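You operate a simulated robot arm through the tools that you are given. There is no shell and no other tool. Be economical: measure what you need, move in short steps, check, and stop when the job is done.

You are at the controls of a simulated robot arm. One attempt, no reset.

TASK
Reset the grey bar to 300 mm and put both rubber blocks on the bed by it.
Fine: unlock the bar first and lock it again; the blocks lie in the bottom table drawer; shut the drawer.
Where things are to end (x, y in the base frame): rubber block within 6 cm of [7, 15]; rubber block within 6 cm of [17, 14].

The check looks at the end state, three seconds after you hand in, the way a careful person would. Anything else that was tipped, shoved, dropped, spilled or broken makes it a failure.

THE ROBOT
A 7-joint arm with a two-finger gripper, hanging from a carriage that runs on a rail from [-0.5, -30.3] to [4.3, 257.6] (x, y) and turns from -424 to 264 degrees about z. Base frame: it is fixed where the carriage stands at the start and does not move with it; the origin is on the floor, on the carriage's upright axis, x ahead of it, y to its left, z up; the surface under the hand at the start is at about z = 86. Readings come in cm, degrees, newtons and seconds.
With the tool pointing down near the work surface it reaches from about 10 to 42 cm from the robot's upright axis, wherever it stands. Its first joint turns from -166.0 to 166.0 degrees. Places, roughly: bed by the grey bar [20, 10, 90]; black dial [60, 30, 80]; blue switch [70, 30, 80]; bottom table drawer [10, 10, 60]; crate latch [120, -30, 90]; grey bar [20, 0, 90]; grey switch [110, 30, 80]; lock lever [40, -10, 90]; rubber block (5x5x3 cm) [20, 0, 60]; slow knob [60, -60, 100]; suction button [40, 30, 80]; table knob [50, -60, 100]; table lever [70, -60, 100]; turntable [90, 0, 90]. Payload 1.37 kg.
The TCP is the grasp point between the finger pads, 1.6 cm short of the fingertips. In the tool frame z runs along the fingers and y along their closing line. The gripper opens to 9.2 cm. The gripper's body begins 7.4 cm behind the TCP.
Orientation is told as [roll, pitch, yaw] about the base's x, y, z axes, in that order, counted from this pose: with the fingers straight down and closing along the base's y, the tool's x points along the base's -x, its y along +y and its z along -z.

THE INTERFACE
- The arm moves only by the tool apply_moves. Its argument "plan" is a list of rows, each a list of 3 entries, a list of its own where there are three numbers: the turn, a rotation vector about the base's x, y, z in degrees, then the shift along the base's x, y, z in cm, then the gripper command, from -1 (shut) to 1 (fully open), values between in proportion. In form: [[[rx, ry, rz], [x, y, z], grip], ...]. A call has 1 to 12 rows; each row shifts and turns the commanded pose from where the row before left it. Rows are played at 5 a second. More than 5 cm and 8.6 degrees between two rows, or a gripper value outside its range, and nothing of the call is played. A pose out of reach is approached as far as the arm can. The call stops where the force on the tool passes 40 N (or 10 N more than at its start, if that is more) or the arm is blocked; 0.2 s more then pass. The fingers move at their own pace and stop on an object; they squeeze with about 26 N. The grip force told is the motor's: it shows also when the fingers shut on nothing. Time passes only in rows, and 0.2 s behind the last, so rows that do not move let the fingers close. The reply holds the time, the measured pose of the TCP, the force on the tool along the base axes, the opening and the grip force, in the units named above and with some noise, with the torque about the TCP (base axes, N m) and any sound that the robot's microphone picked up.
- Cameras (640 x 400 px; columns grow to the right, rows downward): "scene" is now at [25.77, -0.51, 180.11]; the picture's right is [-0.07, -1.00, 0.00], its down [-0.93, 0.07, -0.36] and it looks along [0.36, -0.03, -0.93] (base axes); focal length 214 px, centre (320, 200). "wrist" rides on the gripper at [7.1, 1.9, -11.1] in the tool frame; the picture's right is [-0.26, 0.97, 0.00], its down [-0.78, -0.21, -0.59] and it looks along [-0.57, -0.15, 0.81] (tool axes); focal length 280 px, centre (320, 200). There is no depth. A picture from a camera that has moved, and an enlarged one, comes with that camera's place and axes in the base frame and with its lens.
- camera(camera): a new picture of that camera. It takes no simulated time.
- slide_trunk(by): slides the trunk up (or, below 0, down) by that many cm; the arm and the scene camera ride with it, the base frame stays. It gives what a move gives, with no picture.
- drive_base(legs): drives the robot by 1 to 6 legs, each [ahead, left, turn to the left] in cm, cm and degrees, along the robot's own axes; the way and the turn of a leg run together, so that a leg with both is an arc; at most 150 cm and 180 degrees a leg. The arm and the cameras ride along, it lands a little off, and it stops where it bumps. It keeps to its track: a leg is cut to what the track allows. It gives what a move gives.
- head_to(pan, tilt): turns the head with the scene camera to pan (to the left, within 155 degrees either way) and tilt (down, from -29 to 69), counted from straight ahead of the robot. It gives what a move gives.
- inspect(camera, box): a new picture of the part [left, top, right, bottom] of that camera's present view, enlarged. It takes no simulated time.
- finish_job(): hands the job in; it is judged then, once.

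Work in short steps. Places have to be worked out from the pictures, the camera data and where the tool is seen: move nearer, look again, correct. Check each grasp and each placing, and mend what went wrong. You have 120 turns and 98 pictures in all, those below and enlarged ones among them. Open the gripper and draw the arm clear of the work before you hand the job in, unless the task says otherwise; then end with one line.

The tools are called after ">>>" as name(argument=value, ...) on one line, values as JSON. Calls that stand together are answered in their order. apply_moves: Moves the arm, as the interface text tells. Its arguments: {"type":"object","properties":{"plan":{"type":"array"}},"required":["plan"]} The other tools are called the same way: slide_trunk (by) slides the trunk up or down; drive_base (legs) drives the base; head_to (pan, tilt) turns the head that bears the scene camera; camera (camera) takes a picture; inspect (camera, box) takes an enlarged picture of a part of a camera's view; finish_job () hands the job in.

At the start:

```text
clock: 0.0
tcp_pos: [21.65, 25.46, 117.07]
tool_rot: [0.0, 0.0, 0.0]
ft_force: [-0.3, -0.1, 0.6]
torque: [-0.01, 0.02, -0.01]
finger_gap: 9.2
grip_force: 0.1
trunk travel left (down, up): [-62.5, 3.5]
robot x, y, heading: [0.1, 0.03, -0.1]
head pan, tilt: [-4.3, 68.8]
```

scene: 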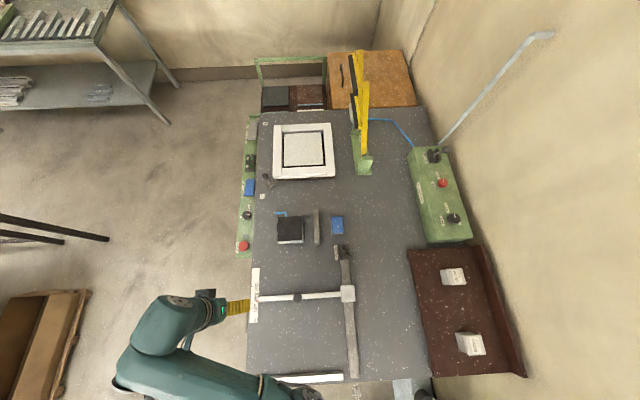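
wrist: 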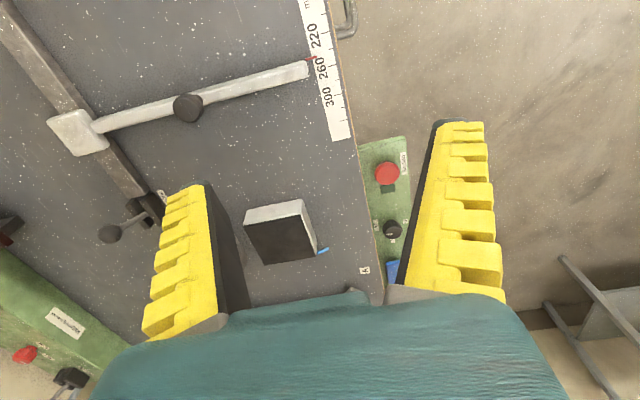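

I start by looking closer at the bar, its scale and the lock lever.

>>> inspect(camera="scene", box=[220, 190, 440, 400])

>>> inspect(camera="wrist", box=[0, 0, 380, 260])

```text
1.90 times, centred on (330, 295) of scene
camera zoom: at [25.77, -0.51, 180.11], right [-0.07, -1.0, 0.0], down [-0.93, 0.07, -0.36], along [0.36, -0.03, -0.93], focal length 408 px, centre (301, 19)
```

zoom: 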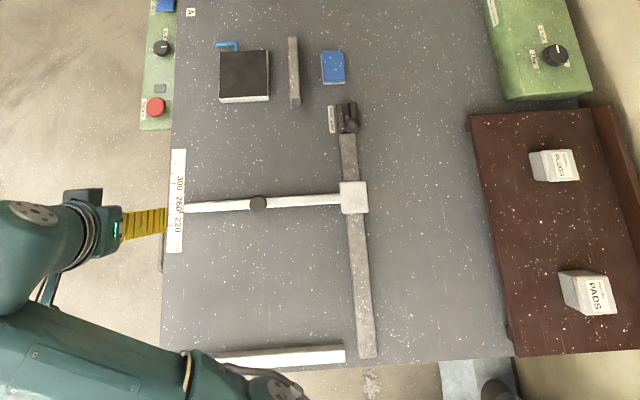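

```text
1.54 times, centred on (190, 130) of wrist
camera zoom: at [14.54, 27.41, 128.06], right [0.26, 0.97, 0.0], down [0.78, -0.21, 0.59], along [0.57, -0.15, -0.81], focal length 431 px, centre (520, 308)
```

zoom: 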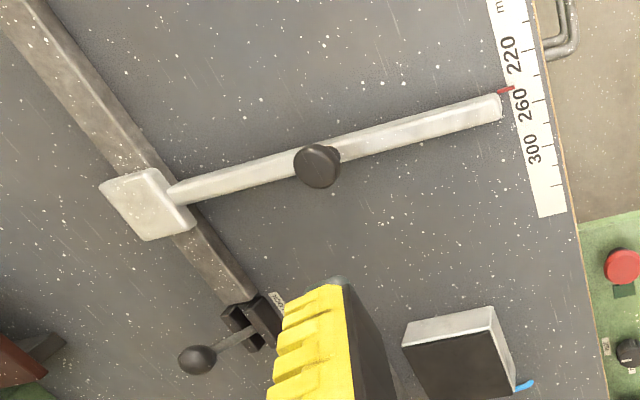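

The bar's pointer reads about 250 and the lever sits near [37,-11]. I move the hand over the table, staying high, to look at the lever.

>>> apply_moves(plan=[[[0, 0, 0], [0, -5, 0], 1], [[0, 0, 0], [0, -5, 0], 1], [[0, 0, 0], [0, -5, 0], 1], [[0, 0, 0], [0, -5, 0], 1], [[0, 0, 0], [0, -5, 0], 1], [[0, 0, 0], [0, -5, 0], 1]])

>>> camera(camera="wrist")

```text
clock: 1.4
tcp_pos: [21.78, -4.61, 117.27]
tool_rot: [0.0, 0.0, 0.0]
ft_force: [-0.5, -0.7, 0.1]
torque: [-0.03, -0.02, -0.05]
finger_gap: 9.21
grip_force: 0.0
trunk travel left (down, up): [-62.5, 3.5]
robot x, y, heading: [-0.08, -0.05, -0.1]
head pan, tilt: [-4.3, 68.8]
```

```text
93 pictures are left
camera wrist: at [14.63, -2.67, 128.33], right [0.26, 0.97, 0.0], down [0.78, -0.21, 0.59], along [0.57, -0.15, -0.81], focal length 280 px, centre (320, 200)
```

wrist: 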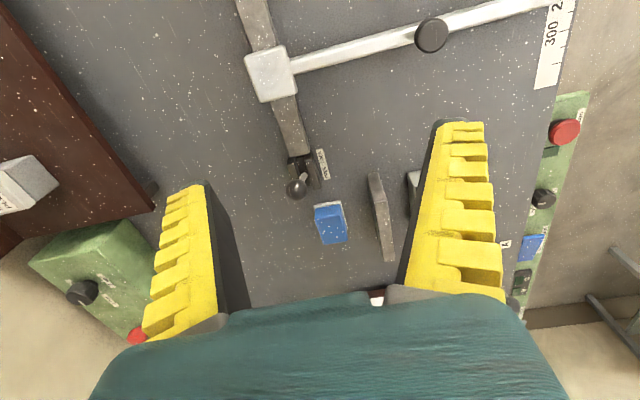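

Now I enlarge the lever.

>>> inspect(camera="wrist", box=[250, 130, 370, 210])

>>> inspect(camera="scene", box=[310, 220, 390, 270])

```text
5.00 times, centred on (310, 170) of wrist
camera zoom: at [14.63, -2.67, 128.33], right [0.26, 0.97, 0.0], down [0.78, -0.21, 0.59], along [0.57, -0.15, -0.81], focal length 1402 px, centre (370, 350)
```

zoom: 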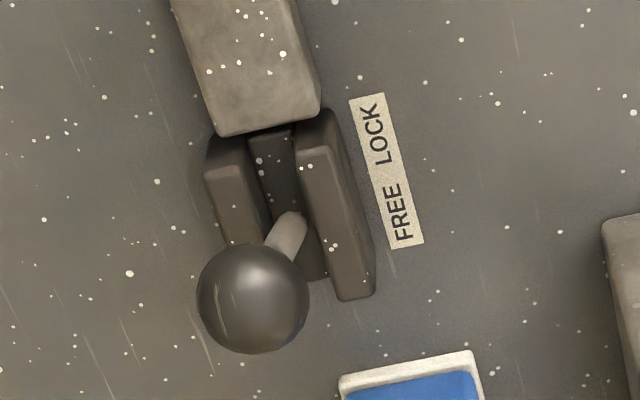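

```text
8.00 times, centred on (350, 245) of scene
camera zoom: at [25.76, -0.5, 180.11], right [-0.07, -1.0, 0.0], down [-0.93, 0.07, -0.36], along [0.36, -0.03, -0.93], focal length 1716 px, centre (80, -160)
```

zoom: 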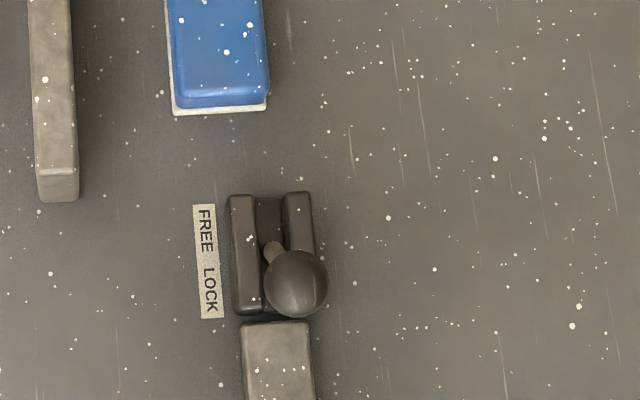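

The lever knob triangulates to about [35,-11.8,95.5], leaning to LOCK (-x); FREE is +x. I go above it with open fingers (straddling in y) and look again.

>>> apply_moves(plan=[[[0, 0, 0], [4.4, -2.4, -4], 1], [[0, 0, 0], [4.4, -2.4, -4], 1], [[0, 0, 0], [4.4, -2.4, -4], 1]])

>>> camera(camera="wrist")

>>> inspect(camera="scene", box=[290, 200, 410, 280])

```text
refused: row 1 steps farther than a row can; nothing moved
```

```text
90 pictures are left
camera wrist: at [14.63, -2.67, 128.33], right [0.26, 0.97, 0.0], down [0.78, -0.21, 0.59], along [0.57, -0.15, -0.81], focal length 280 px, centre (320, 200)
```

wrist: 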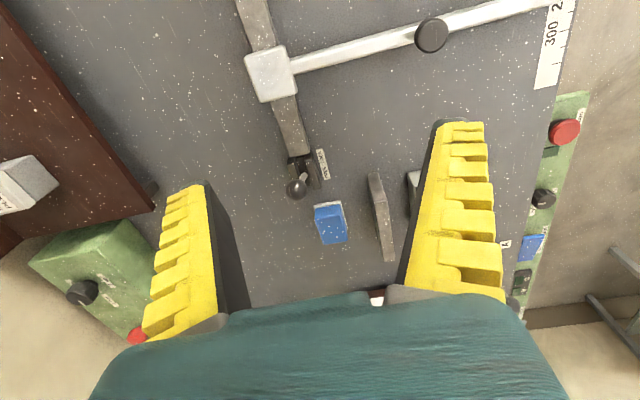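

```text
5.00 times, centred on (350, 240) of scene
camera zoom: at [25.76, -0.5, 180.11], right [-0.07, -1.0, 0.0], down [-0.93, 0.07, -0.36], along [0.36, -0.03, -0.93], focal length 1072 px, centre (170, 0)
```

zoom: 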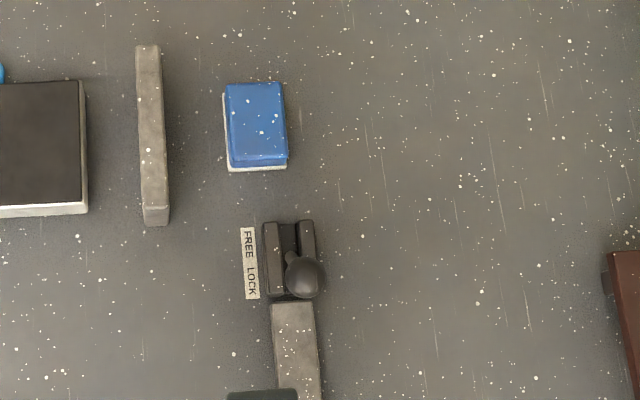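

The 3D step was too long, so nothing moved. I split it into shorter rows.

>>> apply_moves(plan=[[[0, 0, 0], [3.2, -1.8, -3], 1], [[0, 0, 0], [3.2, -1.8, -3], 1], [[0, 0, 0], [3.2, -1.8, -3], 1], [[0, 0, 0], [3.2, -1.8, -3], 1]])

>>> camera(camera="wrist")

```text
clock: 2.4
tcp_pos: [34.46, -11.49, 105.01]
tool_rot: [-0.1, -0.1, 0.0]
ft_force: [-0.9, 0.1, -0.3]
torque: [-0.03, -0.02, -0.03]
finger_gap: 9.17
grip_force: 0.1
trunk travel left (down, up): [-62.5, 3.5]
robot x, y, heading: [0.2, 0.14, -0.3]
head pan, tilt: [-4.3, 68.8]
```

```text
88 pictures are left
camera wrist: at [27.39, -9.69, 116.09], right [0.26, 0.97, 0.0], down [0.78, -0.21, 0.59], along [0.57, -0.15, -0.81], focal length 280 px, centre (320, 200)
```

wrist: 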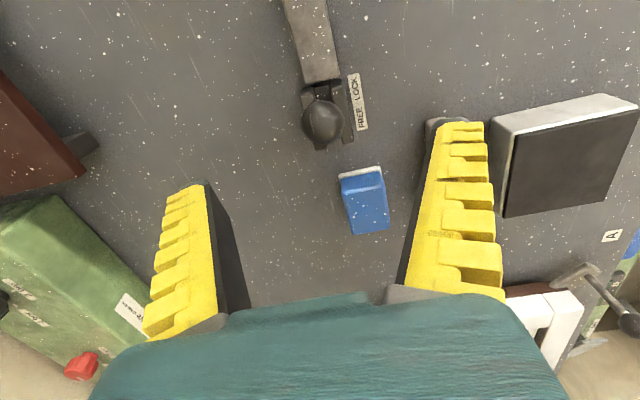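

Knob confirmed at about [34.9,-11.5,95.5]. I lower around it and close.

>>> apply_moves(plan=[[[0, 0, 0], [0.4, 0, -4], 1], [[0, 0, 0], [0, 0, -4], 1], [[0, 0, 0], [0, 0, -1.8], 1], [[0, 0, 0], [0, 0, 0], -0.5], [[0, 0, 0], [0, 0, 0], -0.5], [[0, 0, 0], [0, 0, 0], -0.5]])

>>> inspect(camera="wrist", box=[160, 40, 480, 240])

```text
clock: 3.8
tcp_pos: [34.89, -11.45, 95.3]
tool_rot: [0.0, 0.0, 0.0]
ft_force: [1.1, 0.8, 0.0]
torque: [-0.02, -0.01, 0.01]
finger_gap: 2.69
grip_force: 3.4
trunk travel left (down, up): [-62.5, 3.5]
robot x, y, heading: [0.21, -0.41, 0.2]
head pan, tilt: [-4.3, 68.8]
```

```text
2.00 times, centred on (320, 140) of wrist
camera zoom: at [27.77, -9.6, 106.37], right [0.26, 0.97, 0.0], down [0.78, -0.21, 0.59], along [0.57, -0.15, -0.81], focal length 561 px, centre (320, 320)
```

zoom: 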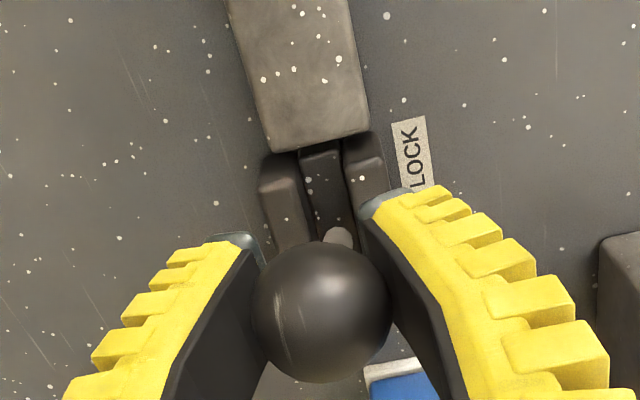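

The knob is between the fingers. I grip it firmly and push along +x in a shallow arc.

>>> apply_moves(plan=[[[0, 0, 0], [0, 0, 0], -1], [[0, 0, 0], [0.7, 0, 0.15], -1], [[0, 0, 0], [0.7, 0, 0.1], -1], [[0, 0, 0], [0.7, 0, 0.05], -1]])

>>> inspect(camera="wrist", box=[160, 40, 480, 240])

```text
clock: 4.8
tcp_pos: [36.3, -11.49, 95.09]
tool_rot: [0.2, 0.6, 0.0]
ft_force: [-4.0, 0.4, -34.5]
torque: [0.13, 0.6, -0.01]
finger_gap: 1.3
grip_force: 28.3
trunk travel left (down, up): [-62.5, 3.5]
robot x, y, heading: [-0.25, -0.1, 0.1]
head pan, tilt: [-4.3, 68.8]
```

```text
2.00 times, centred on (320, 140) of wrist
camera zoom: at [29.29, -9.59, 106.27], right [0.26, 0.96, 0.0], down [0.79, -0.21, 0.58], along [0.56, -0.15, -0.81], focal length 561 px, centre (320, 320)
```

zoom: 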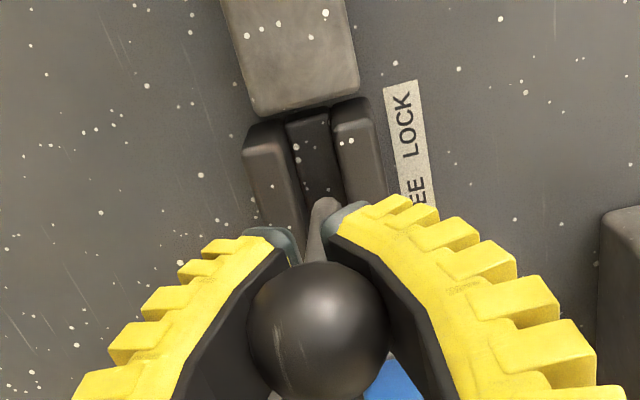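

The lever follows, but the ball sits about 1.4 cm above my grip point, with a 34 N pull. I open, raise to the ball's middle and regrip.

>>> apply_moves(plan=[[[0, 0, 0], [-0.2, 0, -0.3], 0], [[0, 0, 0], [0, 0, 0], 0], [[0, 0, 0], [0, 0, 1.5], 0], [[0, 0, 0], [0, 0, 0], -1], [[0, 0, 0], [0, 0, 0], -1], [[0, 0, 0], [0, 0, 0], -1]])

>>> inspect(camera="wrist", box=[160, 40, 480, 240])

```text
clock: 6.2
tcp_pos: [36.9, -11.49, 96.66]
tool_rot: [0.1, 0.2, -0.1]
ft_force: [0.8, 9.0, -5.0]
torque: [-0.01, 0.01, 0.04]
finger_gap: 2.53
grip_force: 27.7
trunk travel left (down, up): [-62.5, 3.5]
robot x, y, heading: [0.04, 0.35, -0.2]
head pan, tilt: [-4.3, 68.8]
```

```text
2.00 times, centred on (320, 140) of wrist
camera zoom: at [29.68, -9.61, 107.74], right [0.26, 0.97, 0.0], down [0.78, -0.21, 0.59], along [0.57, -0.15, -0.81], focal length 561 px, centre (320, 320)
```

zoom: 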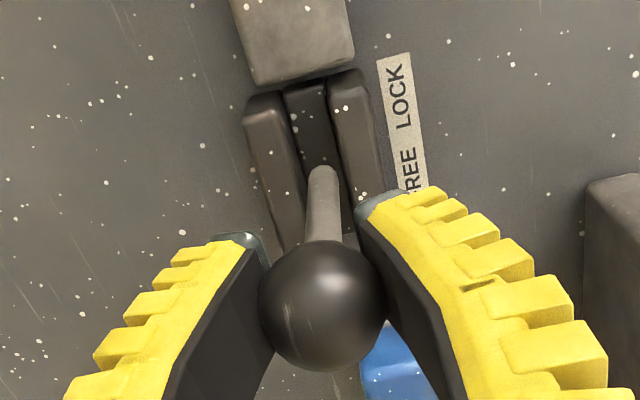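

Good hold on the ball (2.5 cm), lever now about upright. I carry on toward FREE.

>>> apply_moves(plan=[[[0, 0, 0], [0.7, 0, 0], -1], [[0, 0, 0], [0.7, 0, -0.1], -1], [[0, 0, 0], [0.7, 0, -0.2], -1], [[0, 0, 0], [0.6, 0, -0.2], -1]])

>>> inspect(camera="wrist", box=[160, 40, 480, 240])

```text
clock: 7.2
tcp_pos: [38.81, -11.46, 95.91]
tool_rot: [0.2, 0.5, 0.0]
ft_force: [-11.4, 3.8, -17.3]
torque: [0.06, 0.69, 0.02]
finger_gap: 2.07
grip_force: 28.4
trunk travel left (down, up): [-62.5, 3.5]
robot x, y, heading: [-0.19, 0.37, 0.1]
head pan, tilt: [-4.3, 68.8]
```

```text
2.00 times, centred on (320, 140) of wrist
camera zoom: at [31.82, -9.62, 107.01], right [0.26, 0.96, 0.0], down [0.78, -0.21, 0.58], along [0.56, -0.15, -0.81], focal length 561 px, centre (320, 320)
```

zoom: 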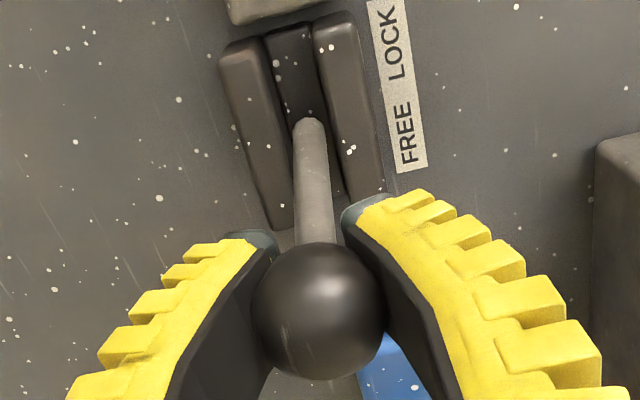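

Lever leans toward FREE now. One more push, going down with the arc, to feel for the stop.

>>> apply_moves(plan=[[[0, 0, 0], [0.5, 0, -0.3], -1], [[0, 0, 0], [0.5, 0, -0.3], -1], [[0, 0, 0], [0.5, 0, -0.3], -1]])

>>> inspect(camera="wrist", box=[160, 40, 480, 240])

```text
clock: 8.0
tcp_pos: [39.9, -11.63, 94.96]
tool_rot: [0.2, 0.8, 0.0]
ft_force: [-21.9, 3.6, -13.0]
torque: [-0.07, -0.52, 0.0]
finger_gap: 1.66
grip_force: 28.4
trunk travel left (down, up): [-62.5, 3.5]
robot x, y, heading: [-0.15, 0.24, 0.1]
head pan, tilt: [-4.3, 68.8]
```

```text
2.00 times, centred on (320, 140) of wrist
camera zoom: at [33.04, -9.65, 106.12], right [0.26, 0.96, 0.0], down [0.79, -0.21, 0.58], along [0.56, -0.15, -0.82], focal length 561 px, centre (320, 320)
```

zoom: 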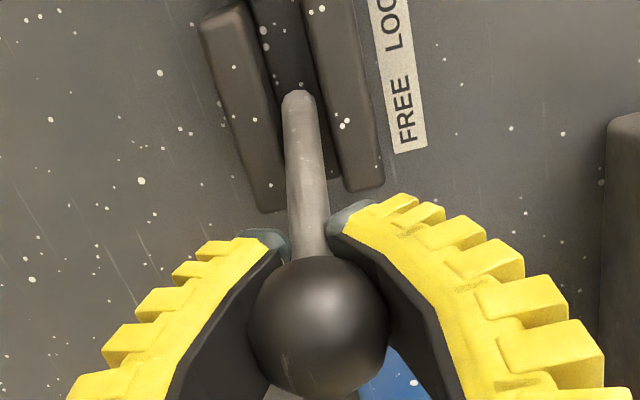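

The ball is now mirror-symmetric about the pivot and force is rising: probably the stop. I release and look from above.

>>> apply_moves(plan=[[[0, 0, 0], [-0.4, 0, 0], 0.2], [[0, 0, 0], [-0.2, 0, 0], 1], [[0, 0, 0], [0, 0, 0], 1], [[0, 0, 0], [-0.5, 0, 4.5], 1], [[0, 0, 0], [-4, 0, 3], 1], [[0, 0, 0], [-4, 2, 2], 1], [[0, 0, 0], [-4, 2, 0], 1]])

>>> camera(camera="wrist")

>>> inspect(camera="scene", box=[240, 220, 400, 320])

```text
clock: 9.6
tcp_pos: [27.87, -7.87, 104.9]
tool_rot: [0.0, -0.2, 0.0]
ft_force: [1.7, -0.5, 1.7]
torque: [0.01, 0.09, -0.05]
finger_gap: 9.2
grip_force: 0.0
trunk travel left (down, up): [-62.5, 3.5]
robot x, y, heading: [0.03, -0.18, 0.0]
head pan, tilt: [-4.3, 68.8]
```

```text
82 pictures are left
camera wrist: at [20.75, -5.85, 115.9], right [0.26, 0.96, 0.0], down [0.78, -0.21, 0.59], along [0.57, -0.15, -0.81], focal length 280 px, centre (320, 200)
```

wrist: 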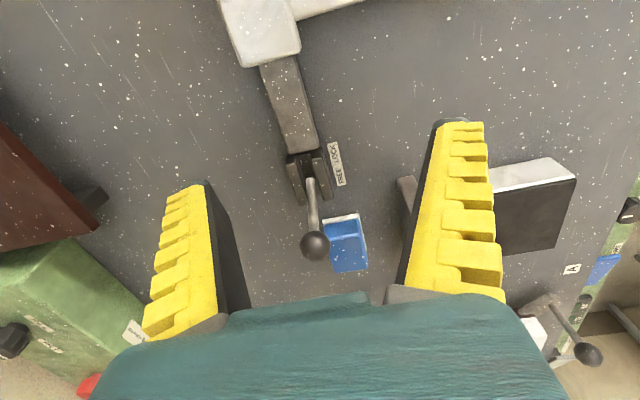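

```text
4.00 times, centred on (320, 270) of scene
camera zoom: at [25.79, -0.51, 180.13], right [-0.07, -1.0, 0.0], down [-0.93, 0.07, -0.36], along [0.36, -0.03, -0.93], focal length 858 px, centre (320, -80)
```

zoom: 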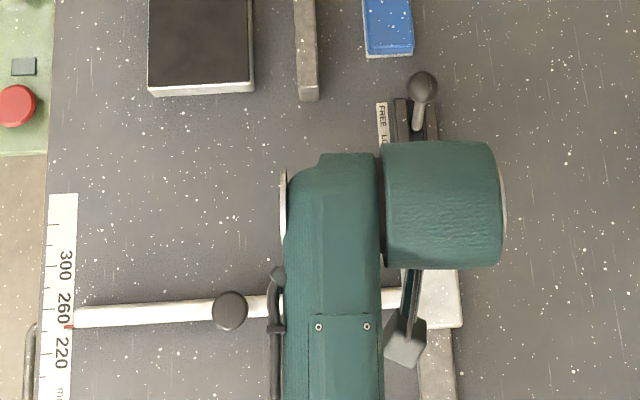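

The lever has snapped fully over to FREE. Next I turn the hand 90° so the fingers close along x, above the bar's knob at about [21.4,8.1,92].

>>> apply_moves(plan=[[[0, 0, 7.5], [-0.54, 1.33, 0], 1], [[0, 0, 7.5], [-0.54, 1.33, 0], 1], [[0, 0, 7.5], [-0.54, 1.33, 0], 1], [[0, 0, 7.5], [-0.54, 1.33, 0], 1], [[0, 0, 7.5], [-0.54, 1.33, 0], 1], [[0, 0, 7.5], [-0.54, 1.33, 0], 1], [[0, 0, 7.5], [-0.54, 1.33, 0], 1], [[0, 0, 7.5], [-0.54, 1.33, 0], 1], [[0, 0, 7.5], [-0.54, 1.33, 0], 1], [[0, 0, 7.5], [-0.54, 1.33, 0], 1], [[0, 0, 7.5], [-0.54, 1.33, 0], 1], [[0, 0, 7.5], [-0.54, 1.33, 0], 1]])

>>> camera(camera="wrist")

>>> camera(camera="scene")

```text
clock: 12.2
tcp_pos: [21.26, 8.18, 104.83]
tool_rot: [0.0, 0.0, 90.1]
ft_force: [-0.7, 0.7, -1.1]
torque: [-0.03, -0.01, -0.01]
finger_gap: 9.19
grip_force: 0.2
trunk travel left (down, up): [-62.5, 3.5]
robot x, y, heading: [0.4, 0.24, 0.2]
head pan, tilt: [-4.3, 68.8]
```

```text
80 pictures are left
camera wrist: at [19.4, 1.1, 115.85], right [-0.97, 0.26, 0.0], down [0.21, 0.78, 0.59], along [0.15, 0.57, -0.81], focal length 280 px, centre (320, 200)
```

wrist: 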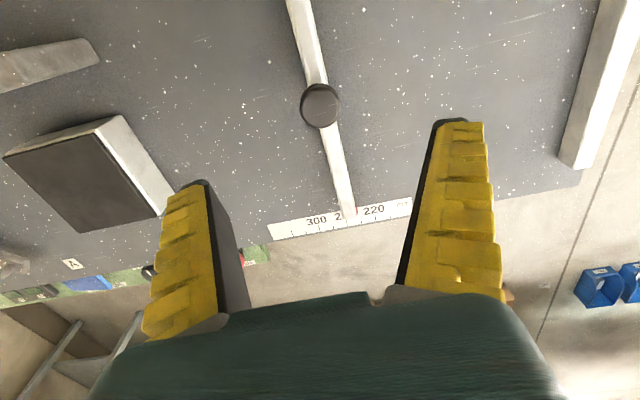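

```text
79 pictures are left
camera scene: at [25.77, -0.51, 180.12], right [-0.07, -1.0, 0.0], down [-0.93, 0.07, -0.36], along [0.36, -0.03, -0.93], focal length 214 px, centre (320, 200)
```

scene: 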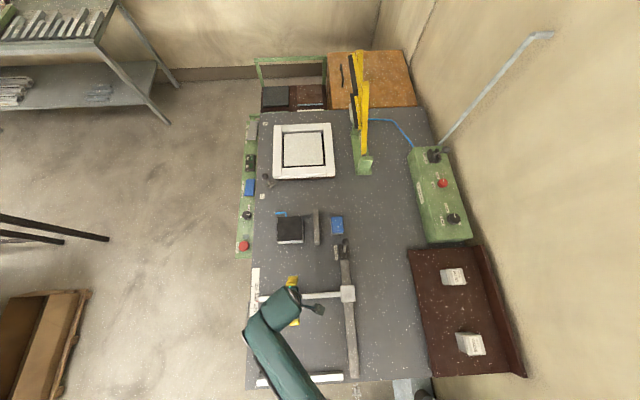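

Knob is right beneath at [21.3,8.3]. I lower to it and close along x.

>>> apply_moves(plan=[[[0, 0, 0], [0, 0.1, -4.5], 1], [[0, 0, 0], [0, 0, -4.5], 1], [[0, 0, 0], [0, 0, -3.3], 1], [[0, 0, 0], [0, 0, 0], -1], [[0, 0, 0], [0, 0, 0], -1], [[0, 0, 0], [0, 0, 0], -1]])

>>> camera(camera="wrist")

>>> inspect(camera="scene", box=[240, 260, 320, 310])

```text
clock: 13.6
tcp_pos: [21.26, 8.33, 92.29]
tool_rot: [0.0, 0.0, 90.0]
ft_force: [2.3, -0.8, -5.6]
torque: [0.02, -0.03, 0.07]
finger_gap: 2.71
grip_force: 27.3
trunk travel left (down, up): [-62.5, 3.5]
robot x, y, heading: [-0.08, -0.05, 0.2]
head pan, tilt: [-4.3, 68.8]
```

```text
78 pictures are left
camera wrist: at [19.33, 1.22, 103.3], right [-0.97, 0.26, 0.0], down [0.21, 0.78, 0.59], along [0.15, 0.57, -0.81], focal length 280 px, centre (320, 200)
```

wrist: 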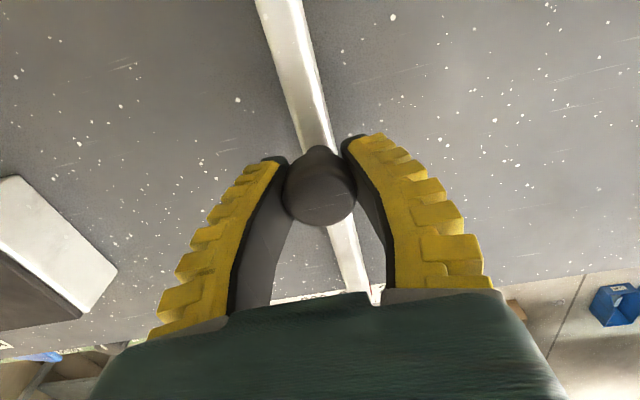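

```text
8.00 times, centred on (280, 285) of scene
camera zoom: at [25.77, -0.51, 180.11], right [-0.07, -1.0, 0.0], down [-0.93, 0.07, -0.36], along [0.36, -0.03, -0.93], focal length 1716 px, centre (640, -480)
```

zoom: 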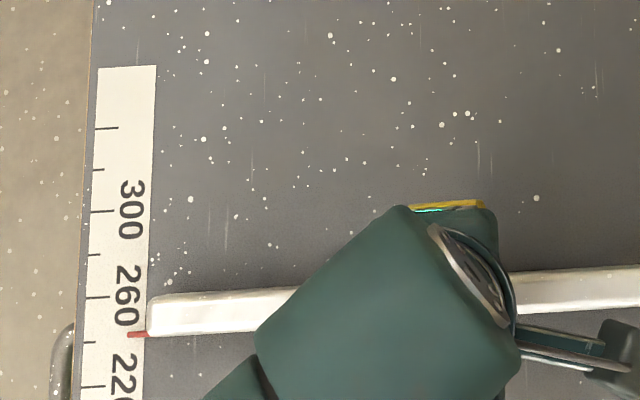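

The pointer reads about 243 by the ticks (40 mm labelled, 20 mm short). I slide the knob +x by 5.5 cm in small rows.

>>> apply_moves(plan=[[[0, 0, 0], [0.7, 0, 0], -1], [[0, 0, 0], [0.8, 0, 0], -1], [[0, 0, 0], [0.8, 0, 0], -1], [[0, 0, 0], [0.8, 0, 0], -1], [[0, 0, 0], [0.8, 0, 0], -1], [[0, 0, 0], [0.8, 0, 0], -1], [[0, 0, 0], [0.8, 0, 0], -1], [[0, 0, 0], [0, 0, 0], -1]])

>>> inspect(camera="scene", box=[240, 250, 320, 300])

```text
clock: 15.4
tcp_pos: [26.63, 8.23, 92.35]
tool_rot: [0.1, 0.1, 90.0]
ft_force: [-2.8, -3.9, -22.8]
torque: [-0.21, -0.02, 0.02]
finger_gap: 2.6
grip_force: 28.0
trunk travel left (down, up): [-62.5, 3.5]
robot x, y, heading: [0.2, 0.31, -0.1]
head pan, tilt: [-4.3, 68.8]
```

```text
8.00 times, centred on (280, 275) of scene
camera zoom: at [25.72, -0.55, 180.09], right [-0.07, -1.0, 0.0], down [-0.93, 0.07, -0.36], along [0.36, -0.03, -0.93], focal length 1716 px, centre (640, -400)
```

zoom: 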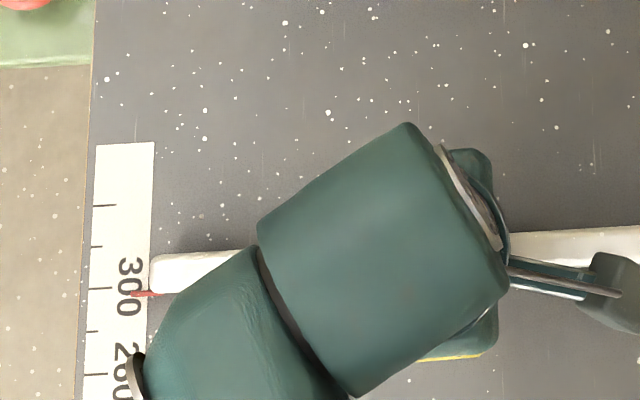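

The 300 tick is at row 288, the pointer at row ~295: about 3.5 mm short. I nudge on.

>>> apply_moves(plan=[[[0, 0, 0], [0.2, 0, 0], -1], [[0, 0, 0], [0.15, 0, 0], -1], [[0, 0, 0], [0, 0, 0], -1], [[0, 0, 0], [0, 0, 0], -1]])

>>> inspect(camera="scene", box=[246, 276, 270, 291])

```text
clock: 16.4
tcp_pos: [27.09, 8.19, 92.51]
tool_rot: [0.1, 0.0, 90.0]
ft_force: [-2.3, -8.9, -18.1]
torque: [-0.27, 0.03, 0.02]
finger_gap: 2.61
grip_force: 27.6
trunk travel left (down, up): [-62.5, 3.5]
robot x, y, heading: [0.4, -0.14, 0.1]
head pan, tilt: [-4.3, 68.8]
```

```text
16.00 times, centred on (258, 284) of scene
camera zoom: at [25.73, -0.57, 180.09], right [-0.07, -1.0, 0.0], down [-0.93, 0.07, -0.36], along [0.36, -0.03, -0.93], focal length 3432 px, centre (1312, -1136)
```

zoom: 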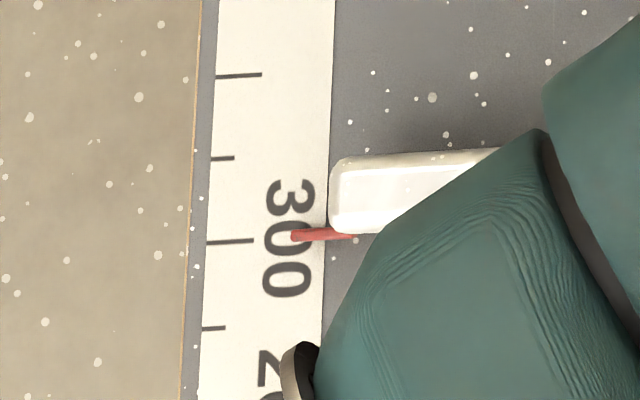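

Pointer and the 300 tick line up within half a millimetre. I release, rise and recheck.

>>> apply_moves(plan=[[[0, 0, 0], [0, 0, 0], 0], [[0, 0, 0], [0, 0, 0], 0.8], [[0, 0, 0], [0, 0, 0], 1], [[0, 0, 0], [0, 0, 4.5], 1], [[0, 0, 0], [0, 0, 4.5], 1], [[0, 0, 0], [0, -4, 3], 1]])

>>> inspect(camera="scene", box=[246, 276, 270, 291])

```text
clock: 17.8
tcp_pos: [27.27, 4.48, 104.6]
tool_rot: [0.0, 0.0, 90.0]
ft_force: [-0.3, 0.1, 0.6]
torque: [0.0, 0.01, 0.01]
finger_gap: 9.18
grip_force: 0.1
trunk travel left (down, up): [-62.5, 3.5]
robot x, y, heading: [0.02, -0.08, 0.1]
head pan, tilt: [-4.3, 68.8]
```

```text
16.00 times, centred on (258, 284) of scene
camera zoom: at [25.77, -0.5, 180.11], right [-0.07, -1.0, 0.0], down [-0.93, 0.07, -0.36], along [0.36, -0.03, -0.93], focal length 3432 px, centre (1312, -1136)
```

zoom: 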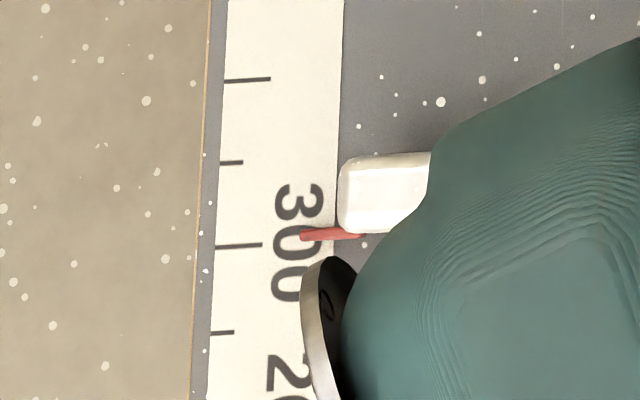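

Bar stands at 300 (within ~0.6 mm). Now the lever: I move over it with fingers still along x, so closing will push it back toward LOCK.

>>> apply_moves(plan=[[[0, 0, 0], [2.8, -4, 0], 1], [[0, 0, 0], [2.8, -4, 0], 1], [[0, 0, 0], [2.8, -4, 0], 1], [[0, 0, 0], [2.8, -4.2, 0], 1]])

>>> camera(camera="wrist")

```text
refused: row 4 steps farther than a row can; nothing moved
```

```text
73 pictures are left
camera wrist: at [25.33, -2.66, 115.76], right [-0.97, 0.26, 0.0], down [0.21, 0.78, 0.59], along [0.15, 0.57, -0.81], focal length 280 px, centre (320, 200)
```

wrist: 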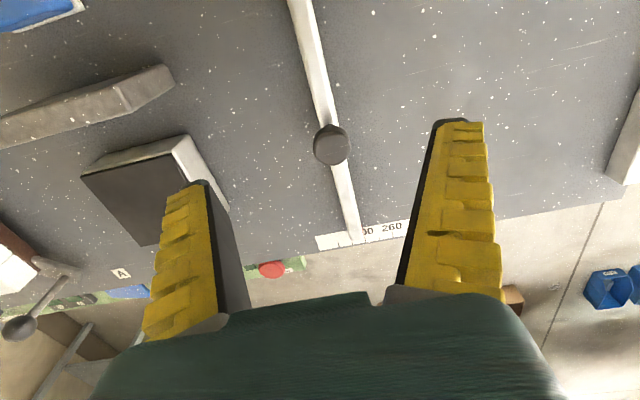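

Refused for length again; I use five shorter rows.

>>> apply_moves(plan=[[[0, 0, 0], [2.2, -3.2, 0], 1], [[0, 0, 0], [2.2, -3.2, 0], 1], [[0, 0, 0], [2.2, -3.2, 0], 1], [[0, 0, 0], [2.2, -3.2, 0], 1], [[0, 0, 0], [2.3, -3.4, 0], 1]])

>>> camera(camera="wrist")

```text
clock: 19.0
tcp_pos: [38.31, -11.86, 104.66]
tool_rot: [0.1, -0.1, 90.0]
ft_force: [-0.6, -0.2, -0.5]
torque: [-0.07, -0.07, 0.04]
finger_gap: 9.18
grip_force: 0.1
trunk travel left (down, up): [-62.5, 3.5]
robot x, y, heading: [-0.02, 0.02, -0.1]
head pan, tilt: [-4.3, 68.8]
```

```text
72 pictures are left
camera wrist: at [36.42, -19.02, 115.64], right [-0.97, 0.26, 0.0], down [0.21, 0.78, 0.59], along [0.15, 0.57, -0.81], focal length 280 px, centre (320, 200)
```

wrist: 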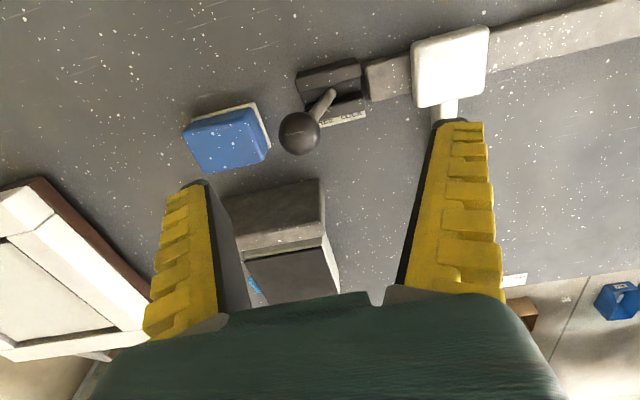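

Ball seen at about [40,-11.5,96]. I descend so that it lies between the fingers, then close.

>>> apply_moves(plan=[[[0, 0, 0], [0.2, 0.2, -4.2], 1], [[0, 0, 0], [0, 0, -4.2], 1], [[0, 0, 0], [0, 0, 0], -1], [[0, 0, 0], [0, 0, 0], -1], [[0, 0, 0], [0, 0, 0], -1]])

>>> camera(camera="wrist")

```text
clock: 20.2
tcp_pos: [38.03, -11.46, 95.77]
tool_rot: [0.4, -0.3, 90.0]
ft_force: [-2.5, 8.5, -12.4]
torque: [-0.08, 0.14, -0.05]
finger_gap: 1.84
grip_force: 27.4
trunk travel left (down, up): [-62.5, 3.5]
robot x, y, heading: [0.06, -0.04, 0.2]
head pan, tilt: [-4.3, 68.8]
```

```text
71 pictures are left
camera wrist: at [36.2, -18.69, 106.84], right [-0.97, 0.26, 0.01], down [0.22, 0.78, 0.59], along [0.15, 0.57, -0.81], focal length 280 px, centre (320, 200)
```

wrist: 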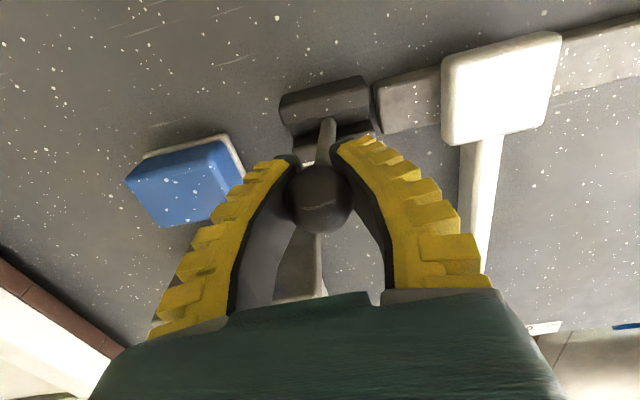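

The fingers straddle the ball and already brought it to x≈38. I push it -x to the LOCK end.

>>> apply_moves(plan=[[[0, 0, 0], [-0.7, 0, 0.3], -1], [[0, 0, 0], [-0.7, 0, 0], -1], [[0, 0, 0], [-0.7, 0, -0.1], -1], [[0, 0, 0], [-0.6, 0, -0.2], -1], [[0, 0, 0], [-0.6, 0, -0.2], -1]])

>>> camera(camera="wrist")

```text
clock: 21.4
tcp_pos: [35.7, -11.38, 96.12]
tool_rot: [-0.3, 0.0, 90.0]
ft_force: [7.5, 8.1, -10.7]
torque: [-0.08, -0.53, 0.02]
finger_gap: 2.1
grip_force: 28.2
trunk travel left (down, up): [-62.5, 3.5]
robot x, y, heading: [-0.01, -0.3, 0.1]
head pan, tilt: [-4.3, 68.8]
```

```text
70 pictures are left
camera wrist: at [33.62, -18.59, 107.22], right [-0.97, 0.26, -0.01], down [0.21, 0.78, 0.59], along [0.16, 0.57, -0.81], focal length 280 px, centre (320, 200)
```

wrist: 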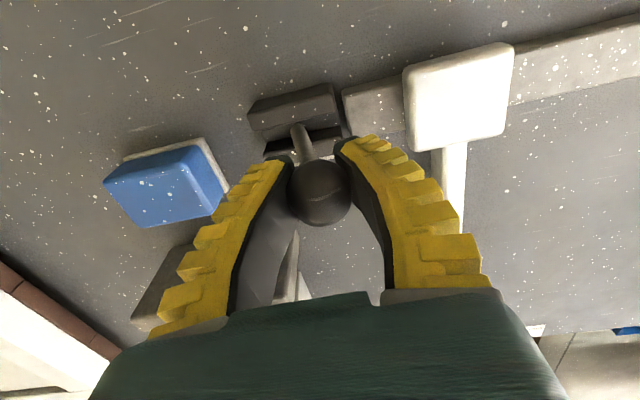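

Lever is past the middle. I push further until it firmly resists.

>>> apply_moves(plan=[[[0, 0, 0], [-0.5, 0, -0.2], -1], [[0, 0, 0], [-0.5, 0, -0.2], -1], [[0, 0, 0], [-0.4, 0, -0.2], -1], [[0, 0, 0], [-0.3, 0, -0.1], -1]])

>>> camera(camera="wrist")

```text
clock: 22.4
tcp_pos: [34.62, -11.48, 95.56]
tool_rot: [-1.1, 0.1, 90.1]
ft_force: [28.0, 12.1, -2.3]
torque: [-0.19, -0.18, 0.03]
finger_gap: 2.1
grip_force: 28.2
trunk travel left (down, up): [-62.5, 3.5]
robot x, y, heading: [-0.03, -0.06, 0.1]
head pan, tilt: [-4.3, 68.8]
```

```text
69 pictures are left
camera wrist: at [32.5, -18.58, 106.61], right [-0.97, 0.26, -0.02], down [0.2, 0.78, 0.59], along [0.17, 0.57, -0.81], focal length 280 px, centre (320, 200)
```

wrist: 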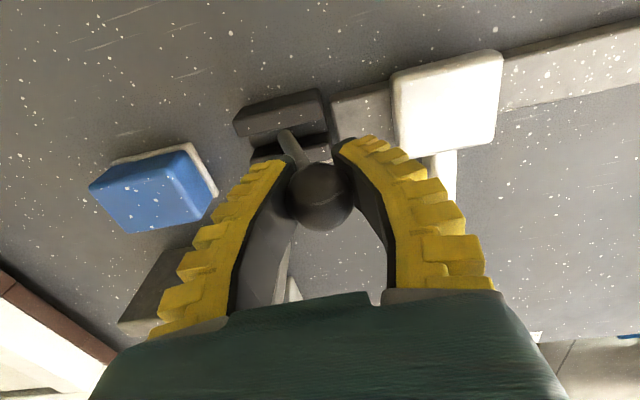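

28 N resistance at x≈34.6: the stop. I release, rise and check lever and pointer.

>>> apply_moves(plan=[[[0, 0, 0], [0.3, 0, 0], 0], [[0, 0, 0], [0, 0, 0], 0.8], [[0, 0, 0], [0, 0, 0], 1], [[0, 0, 0], [0, 0, 4.5], 1], [[0, 0, 0], [0, 0, 4.5], 1], [[0, 0, 0], [-4.5, 0, 2], 1], [[0, 0, 0], [-4.5, 0, 2], 1], [[0, 0, 0], [-4.5, 0, 2], 1]])

>>> inspect(camera="scene", box=[310, 225, 390, 275])

>>> inspect(camera="scene", box=[246, 276, 270, 291])

```text
clock: 24.2
tcp_pos: [20.49, -11.7, 110.25]
tool_rot: [-0.1, 0.1, 90.0]
ft_force: [0.5, 1.2, 0.3]
torque: [0.05, 0.07, -0.01]
finger_gap: 9.2
grip_force: 0.0
trunk travel left (down, up): [-62.5, 3.5]
robot x, y, heading: [-0.0, 0.17, 0.1]
head pan, tilt: [-4.3, 68.8]
```

```text
8.00 times, centred on (350, 250) of scene
camera zoom: at [25.79, -0.51, 180.12], right [-0.07, -1.0, 0.0], down [-0.93, 0.07, -0.36], along [0.36, -0.03, -0.93], focal length 1716 px, centre (80, -200)
```

zoom: 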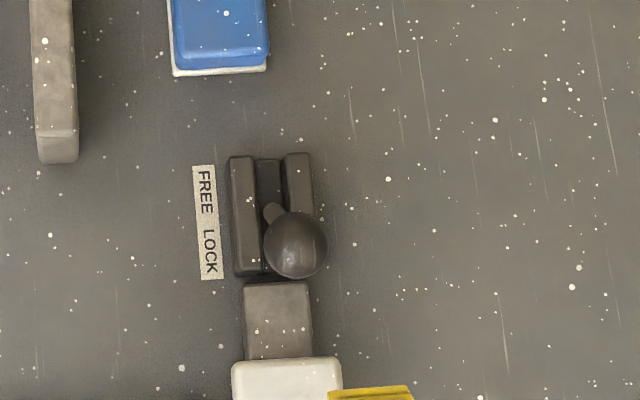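

```text
16.00 times, centred on (258, 284) of scene
camera zoom: at [25.79, -0.51, 180.12], right [-0.07, -1.0, 0.0], down [-0.93, 0.07, -0.36], along [0.36, -0.03, -0.93], focal length 3432 px, centre (1312, -1136)
```

zoom: 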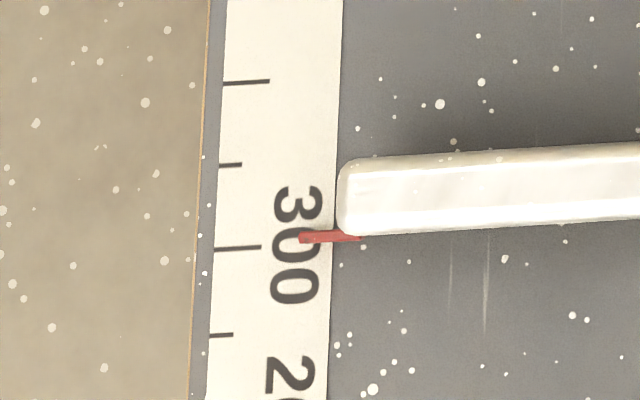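

Lever is back at LOCK exactly as at the start. I check the pointer once more, larger.

>>> inspect(camera="scene", box=[252, 280, 264, 288])

```text
16.00 times, centred on (258, 284) of scene
camera zoom: at [25.79, -0.51, 180.12], right [-0.07, -1.0, 0.0], down [-0.93, 0.07, -0.36], along [0.36, -0.03, -0.93], focal length 3432 px, centre (1312, -1144)
```

zoom: 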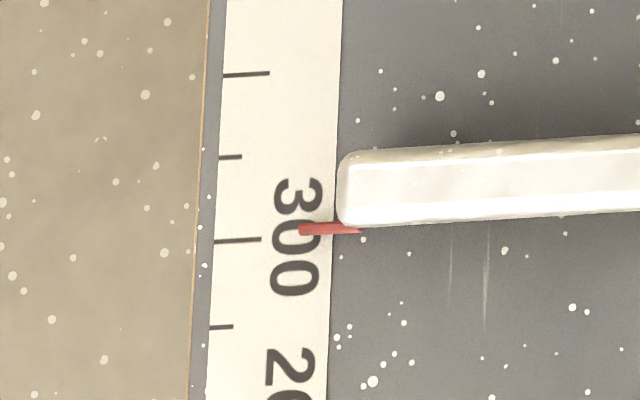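

The bar is locked at about 301 by my reading, fine. Now the drawer: I drive left along the rail and look back at the table's +y side.

>>> drive_base(legs=[[0, 75, 0]])

>>> head_to(pan=-95, tilt=50)

>>> camera(camera="scene")

```text
clock: 28.2
tcp_pos: [21.8, 61.78, 110.19]
tool_rot: [0.0, 0.1, 90.1]
ft_force: [-0.3, -0.5, -0.4]
torque: [0.0, -0.02, 0.02]
finger_gap: 9.18
grip_force: 0.0
trunk travel left (down, up): [-62.5, 3.5]
robot x, y, heading: [1.71, 73.34, 0.2]
head pan, tilt: [-4.3, 68.8]
```

```text
clock: 29.9
tcp_pos: [21.75, 61.82, 110.31]
tool_rot: [0.0, -0.1, 90.0]
ft_force: [0.6, 0.9, -0.3]
torque: [0.0, 0.01, -0.02]
finger_gap: 9.17
grip_force: 0.0
trunk travel left (down, up): [-62.5, 3.5]
robot x, y, heading: [1.21, 73.08, 0.1]
head pan, tilt: [-95.0, 50.0]
```

```text
65 pictures are left
camera scene: at [20.77, 65.64, 182.31], right [-1.0, 0.09, 0.0], down [0.07, 0.76, -0.64], along [-0.05, -0.64, -0.77], focal length 214 px, centre (320, 200)
```

scene: 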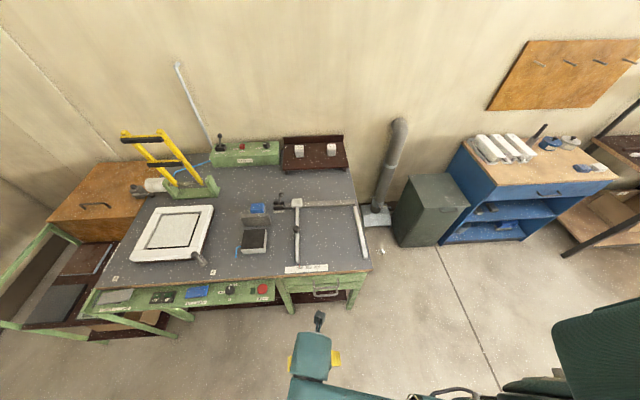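

>>> inspect(camera="scene", box=[240, 230, 400, 330])

```text
4.00 times, centred on (320, 280) of scene
camera zoom: at [20.77, 65.64, 182.31], right [-1.0, 0.09, 0.0], down [0.07, 0.76, -0.64], along [-0.05, -0.64, -0.77], focal length 858 px, centre (320, -120)
```

zoom: 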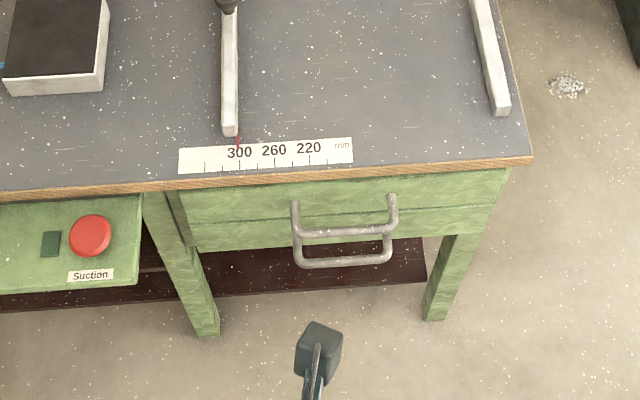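

Two drawers with bow handles are on the +y side; I need the lower one. I lower the trunk for a flatter view and to bring the arm to handle height.

>>> slide_trunk(by=-45)

>>> head_to(pan=-95, tilt=55)

>>> camera(camera="scene")

```text
refused: -45 is not a number from -40 to 40
```

```text
clock: 30.5
tcp_pos: [21.79, 61.88, 110.22]
tool_rot: [0.1, 0.1, 90.0]
ft_force: [-0.7, -0.4, 0.0]
torque: [-0.02, 0.01, 0.01]
finger_gap: 9.19
grip_force: 0.0
trunk travel left (down, up): [-62.5, 3.5]
robot x, y, heading: [1.58, 73.51, 0.2]
head pan, tilt: [-95.0, 55.0]
```

```text
63 pictures are left
camera scene: at [20.8, 66.12, 181.66], right [-1.0, 0.09, 0.0], down [0.07, 0.82, -0.57], along [-0.05, -0.57, -0.82], focal length 214 px, centre (320, 200)
```

scene: 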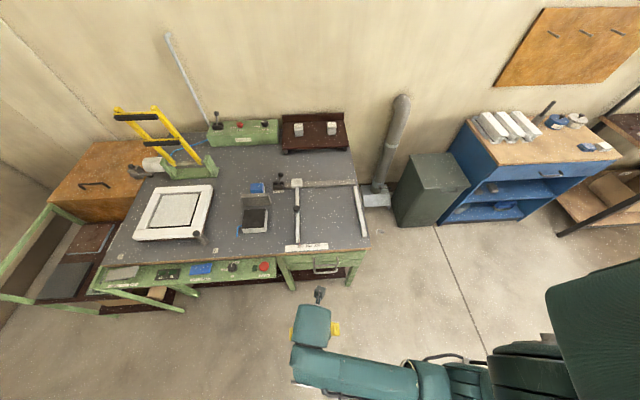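

Limit is 40 per call; I lower by 40 and look.

>>> slide_trunk(by=-40)

>>> camera(camera="scene")

>>> camera(camera="wrist")

```text
clock: 34.3
tcp_pos: [21.83, 61.81, 70.32]
tool_rot: [0.1, 0.0, 90.1]
ft_force: [0.0, 0.1, 0.1]
torque: [-0.01, 0.0, 0.0]
finger_gap: 9.22
grip_force: 0.2
trunk travel left (down, up): [-22.5, 43.5]
robot x, y, heading: [1.35, 73.3, -0.0]
head pan, tilt: [-95.0, 55.0]
```

```text
62 pictures are left
camera scene: at [20.8, 66.13, 141.66], right [-1.0, 0.09, 0.0], down [0.07, 0.82, -0.57], along [-0.05, -0.57, -0.82], focal length 214 px, centre (320, 200)
```

scene: 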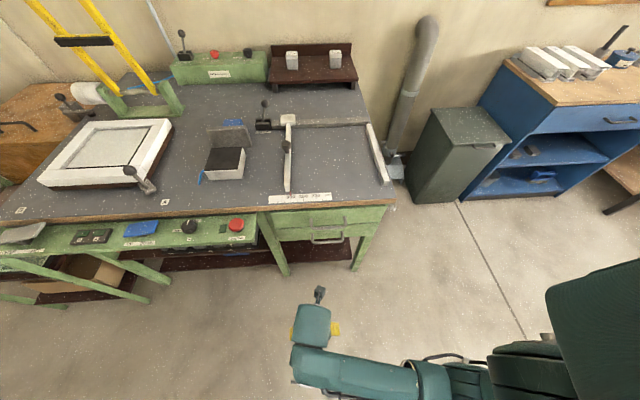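

```text
61 pictures are left
camera wrist: at [19.86, 54.7, 81.31], right [-0.97, 0.26, 0.0], down [0.21, 0.78, 0.59], along [0.15, 0.57, -0.81], focal length 280 px, centre (320, 200)
```

wrist: 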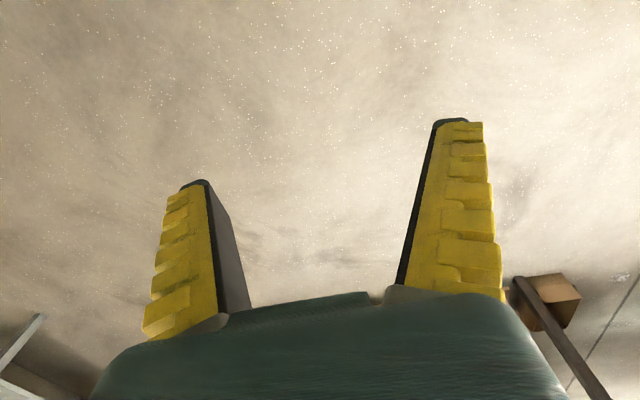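

>>> inspect(camera="scene", box=[256, 180, 400, 270])

```text
4.44 times, centred on (328, 225) of scene
camera zoom: at [20.8, 66.13, 141.66], right [-1.0, 0.09, 0.0], down [0.07, 0.82, -0.57], along [-0.05, -0.57, -0.82], focal length 953 px, centre (284, 89)
```

zoom: 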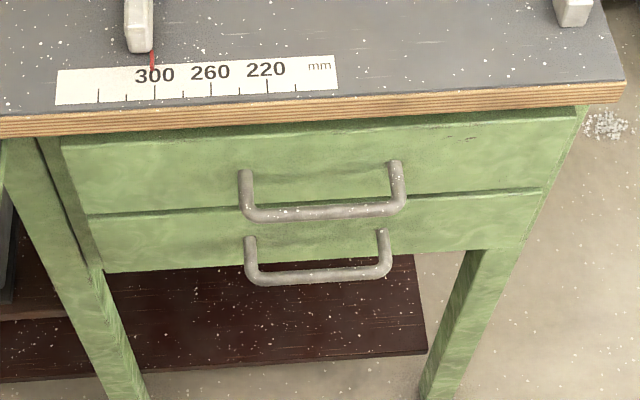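

Bottom handle works out to a horizontal bar near [15,31.5,62.3]. I turn the hand so it points along -y with the fingers closing along z, moving to about y=45.

>>> apply_moves(plan=[[[-4.62, -4.62, -4.62], [-0.25, -1.1, -0.25], 1], [[-4.62, -4.62, -4.62], [-0.25, -1.1, -0.25], 1], [[-4.62, -4.62, -4.62], [-0.25, -1.1, -0.25], 1], [[-4.62, -4.62, -4.62], [-0.25, -1.1, -0.25], 1], [[-4.62, -4.62, -4.62], [-0.25, -1.1, -0.25], 1], [[-4.62, -4.62, -4.62], [-0.25, -1.1, -0.25], 1], [[-4.62, -4.62, -4.62], [-0.25, -1.1, -0.25], 1]])

>>> camera(camera="scene")

```text
clock: 35.9
tcp_pos: [20.03, 54.16, 68.53]
tool_rot: [-41.7, 19.4, 48.5]
ft_force: [0.4, 0.2, 0.3]
torque: [0.01, -0.02, 0.0]
finger_gap: 9.2
grip_force: 0.1
trunk travel left (down, up): [-22.5, 43.5]
robot x, y, heading: [1.21, 73.61, 0.1]
head pan, tilt: [-95.0, 55.0]
```

```text
59 pictures are left
camera scene: at [20.8, 66.13, 141.66], right [-1.0, 0.09, 0.0], down [0.07, 0.82, -0.57], along [-0.05, -0.57, -0.82], focal length 214 px, centre (320, 200)
```

scene: 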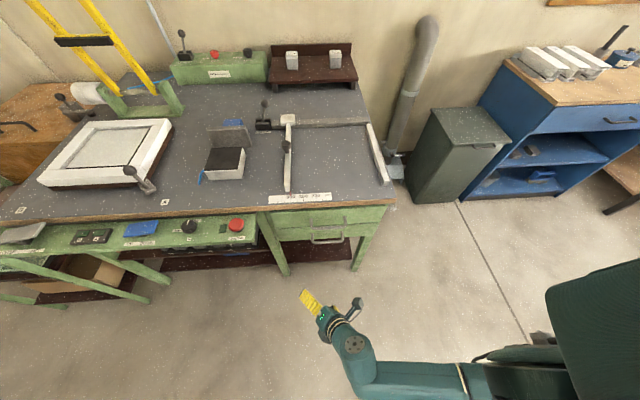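

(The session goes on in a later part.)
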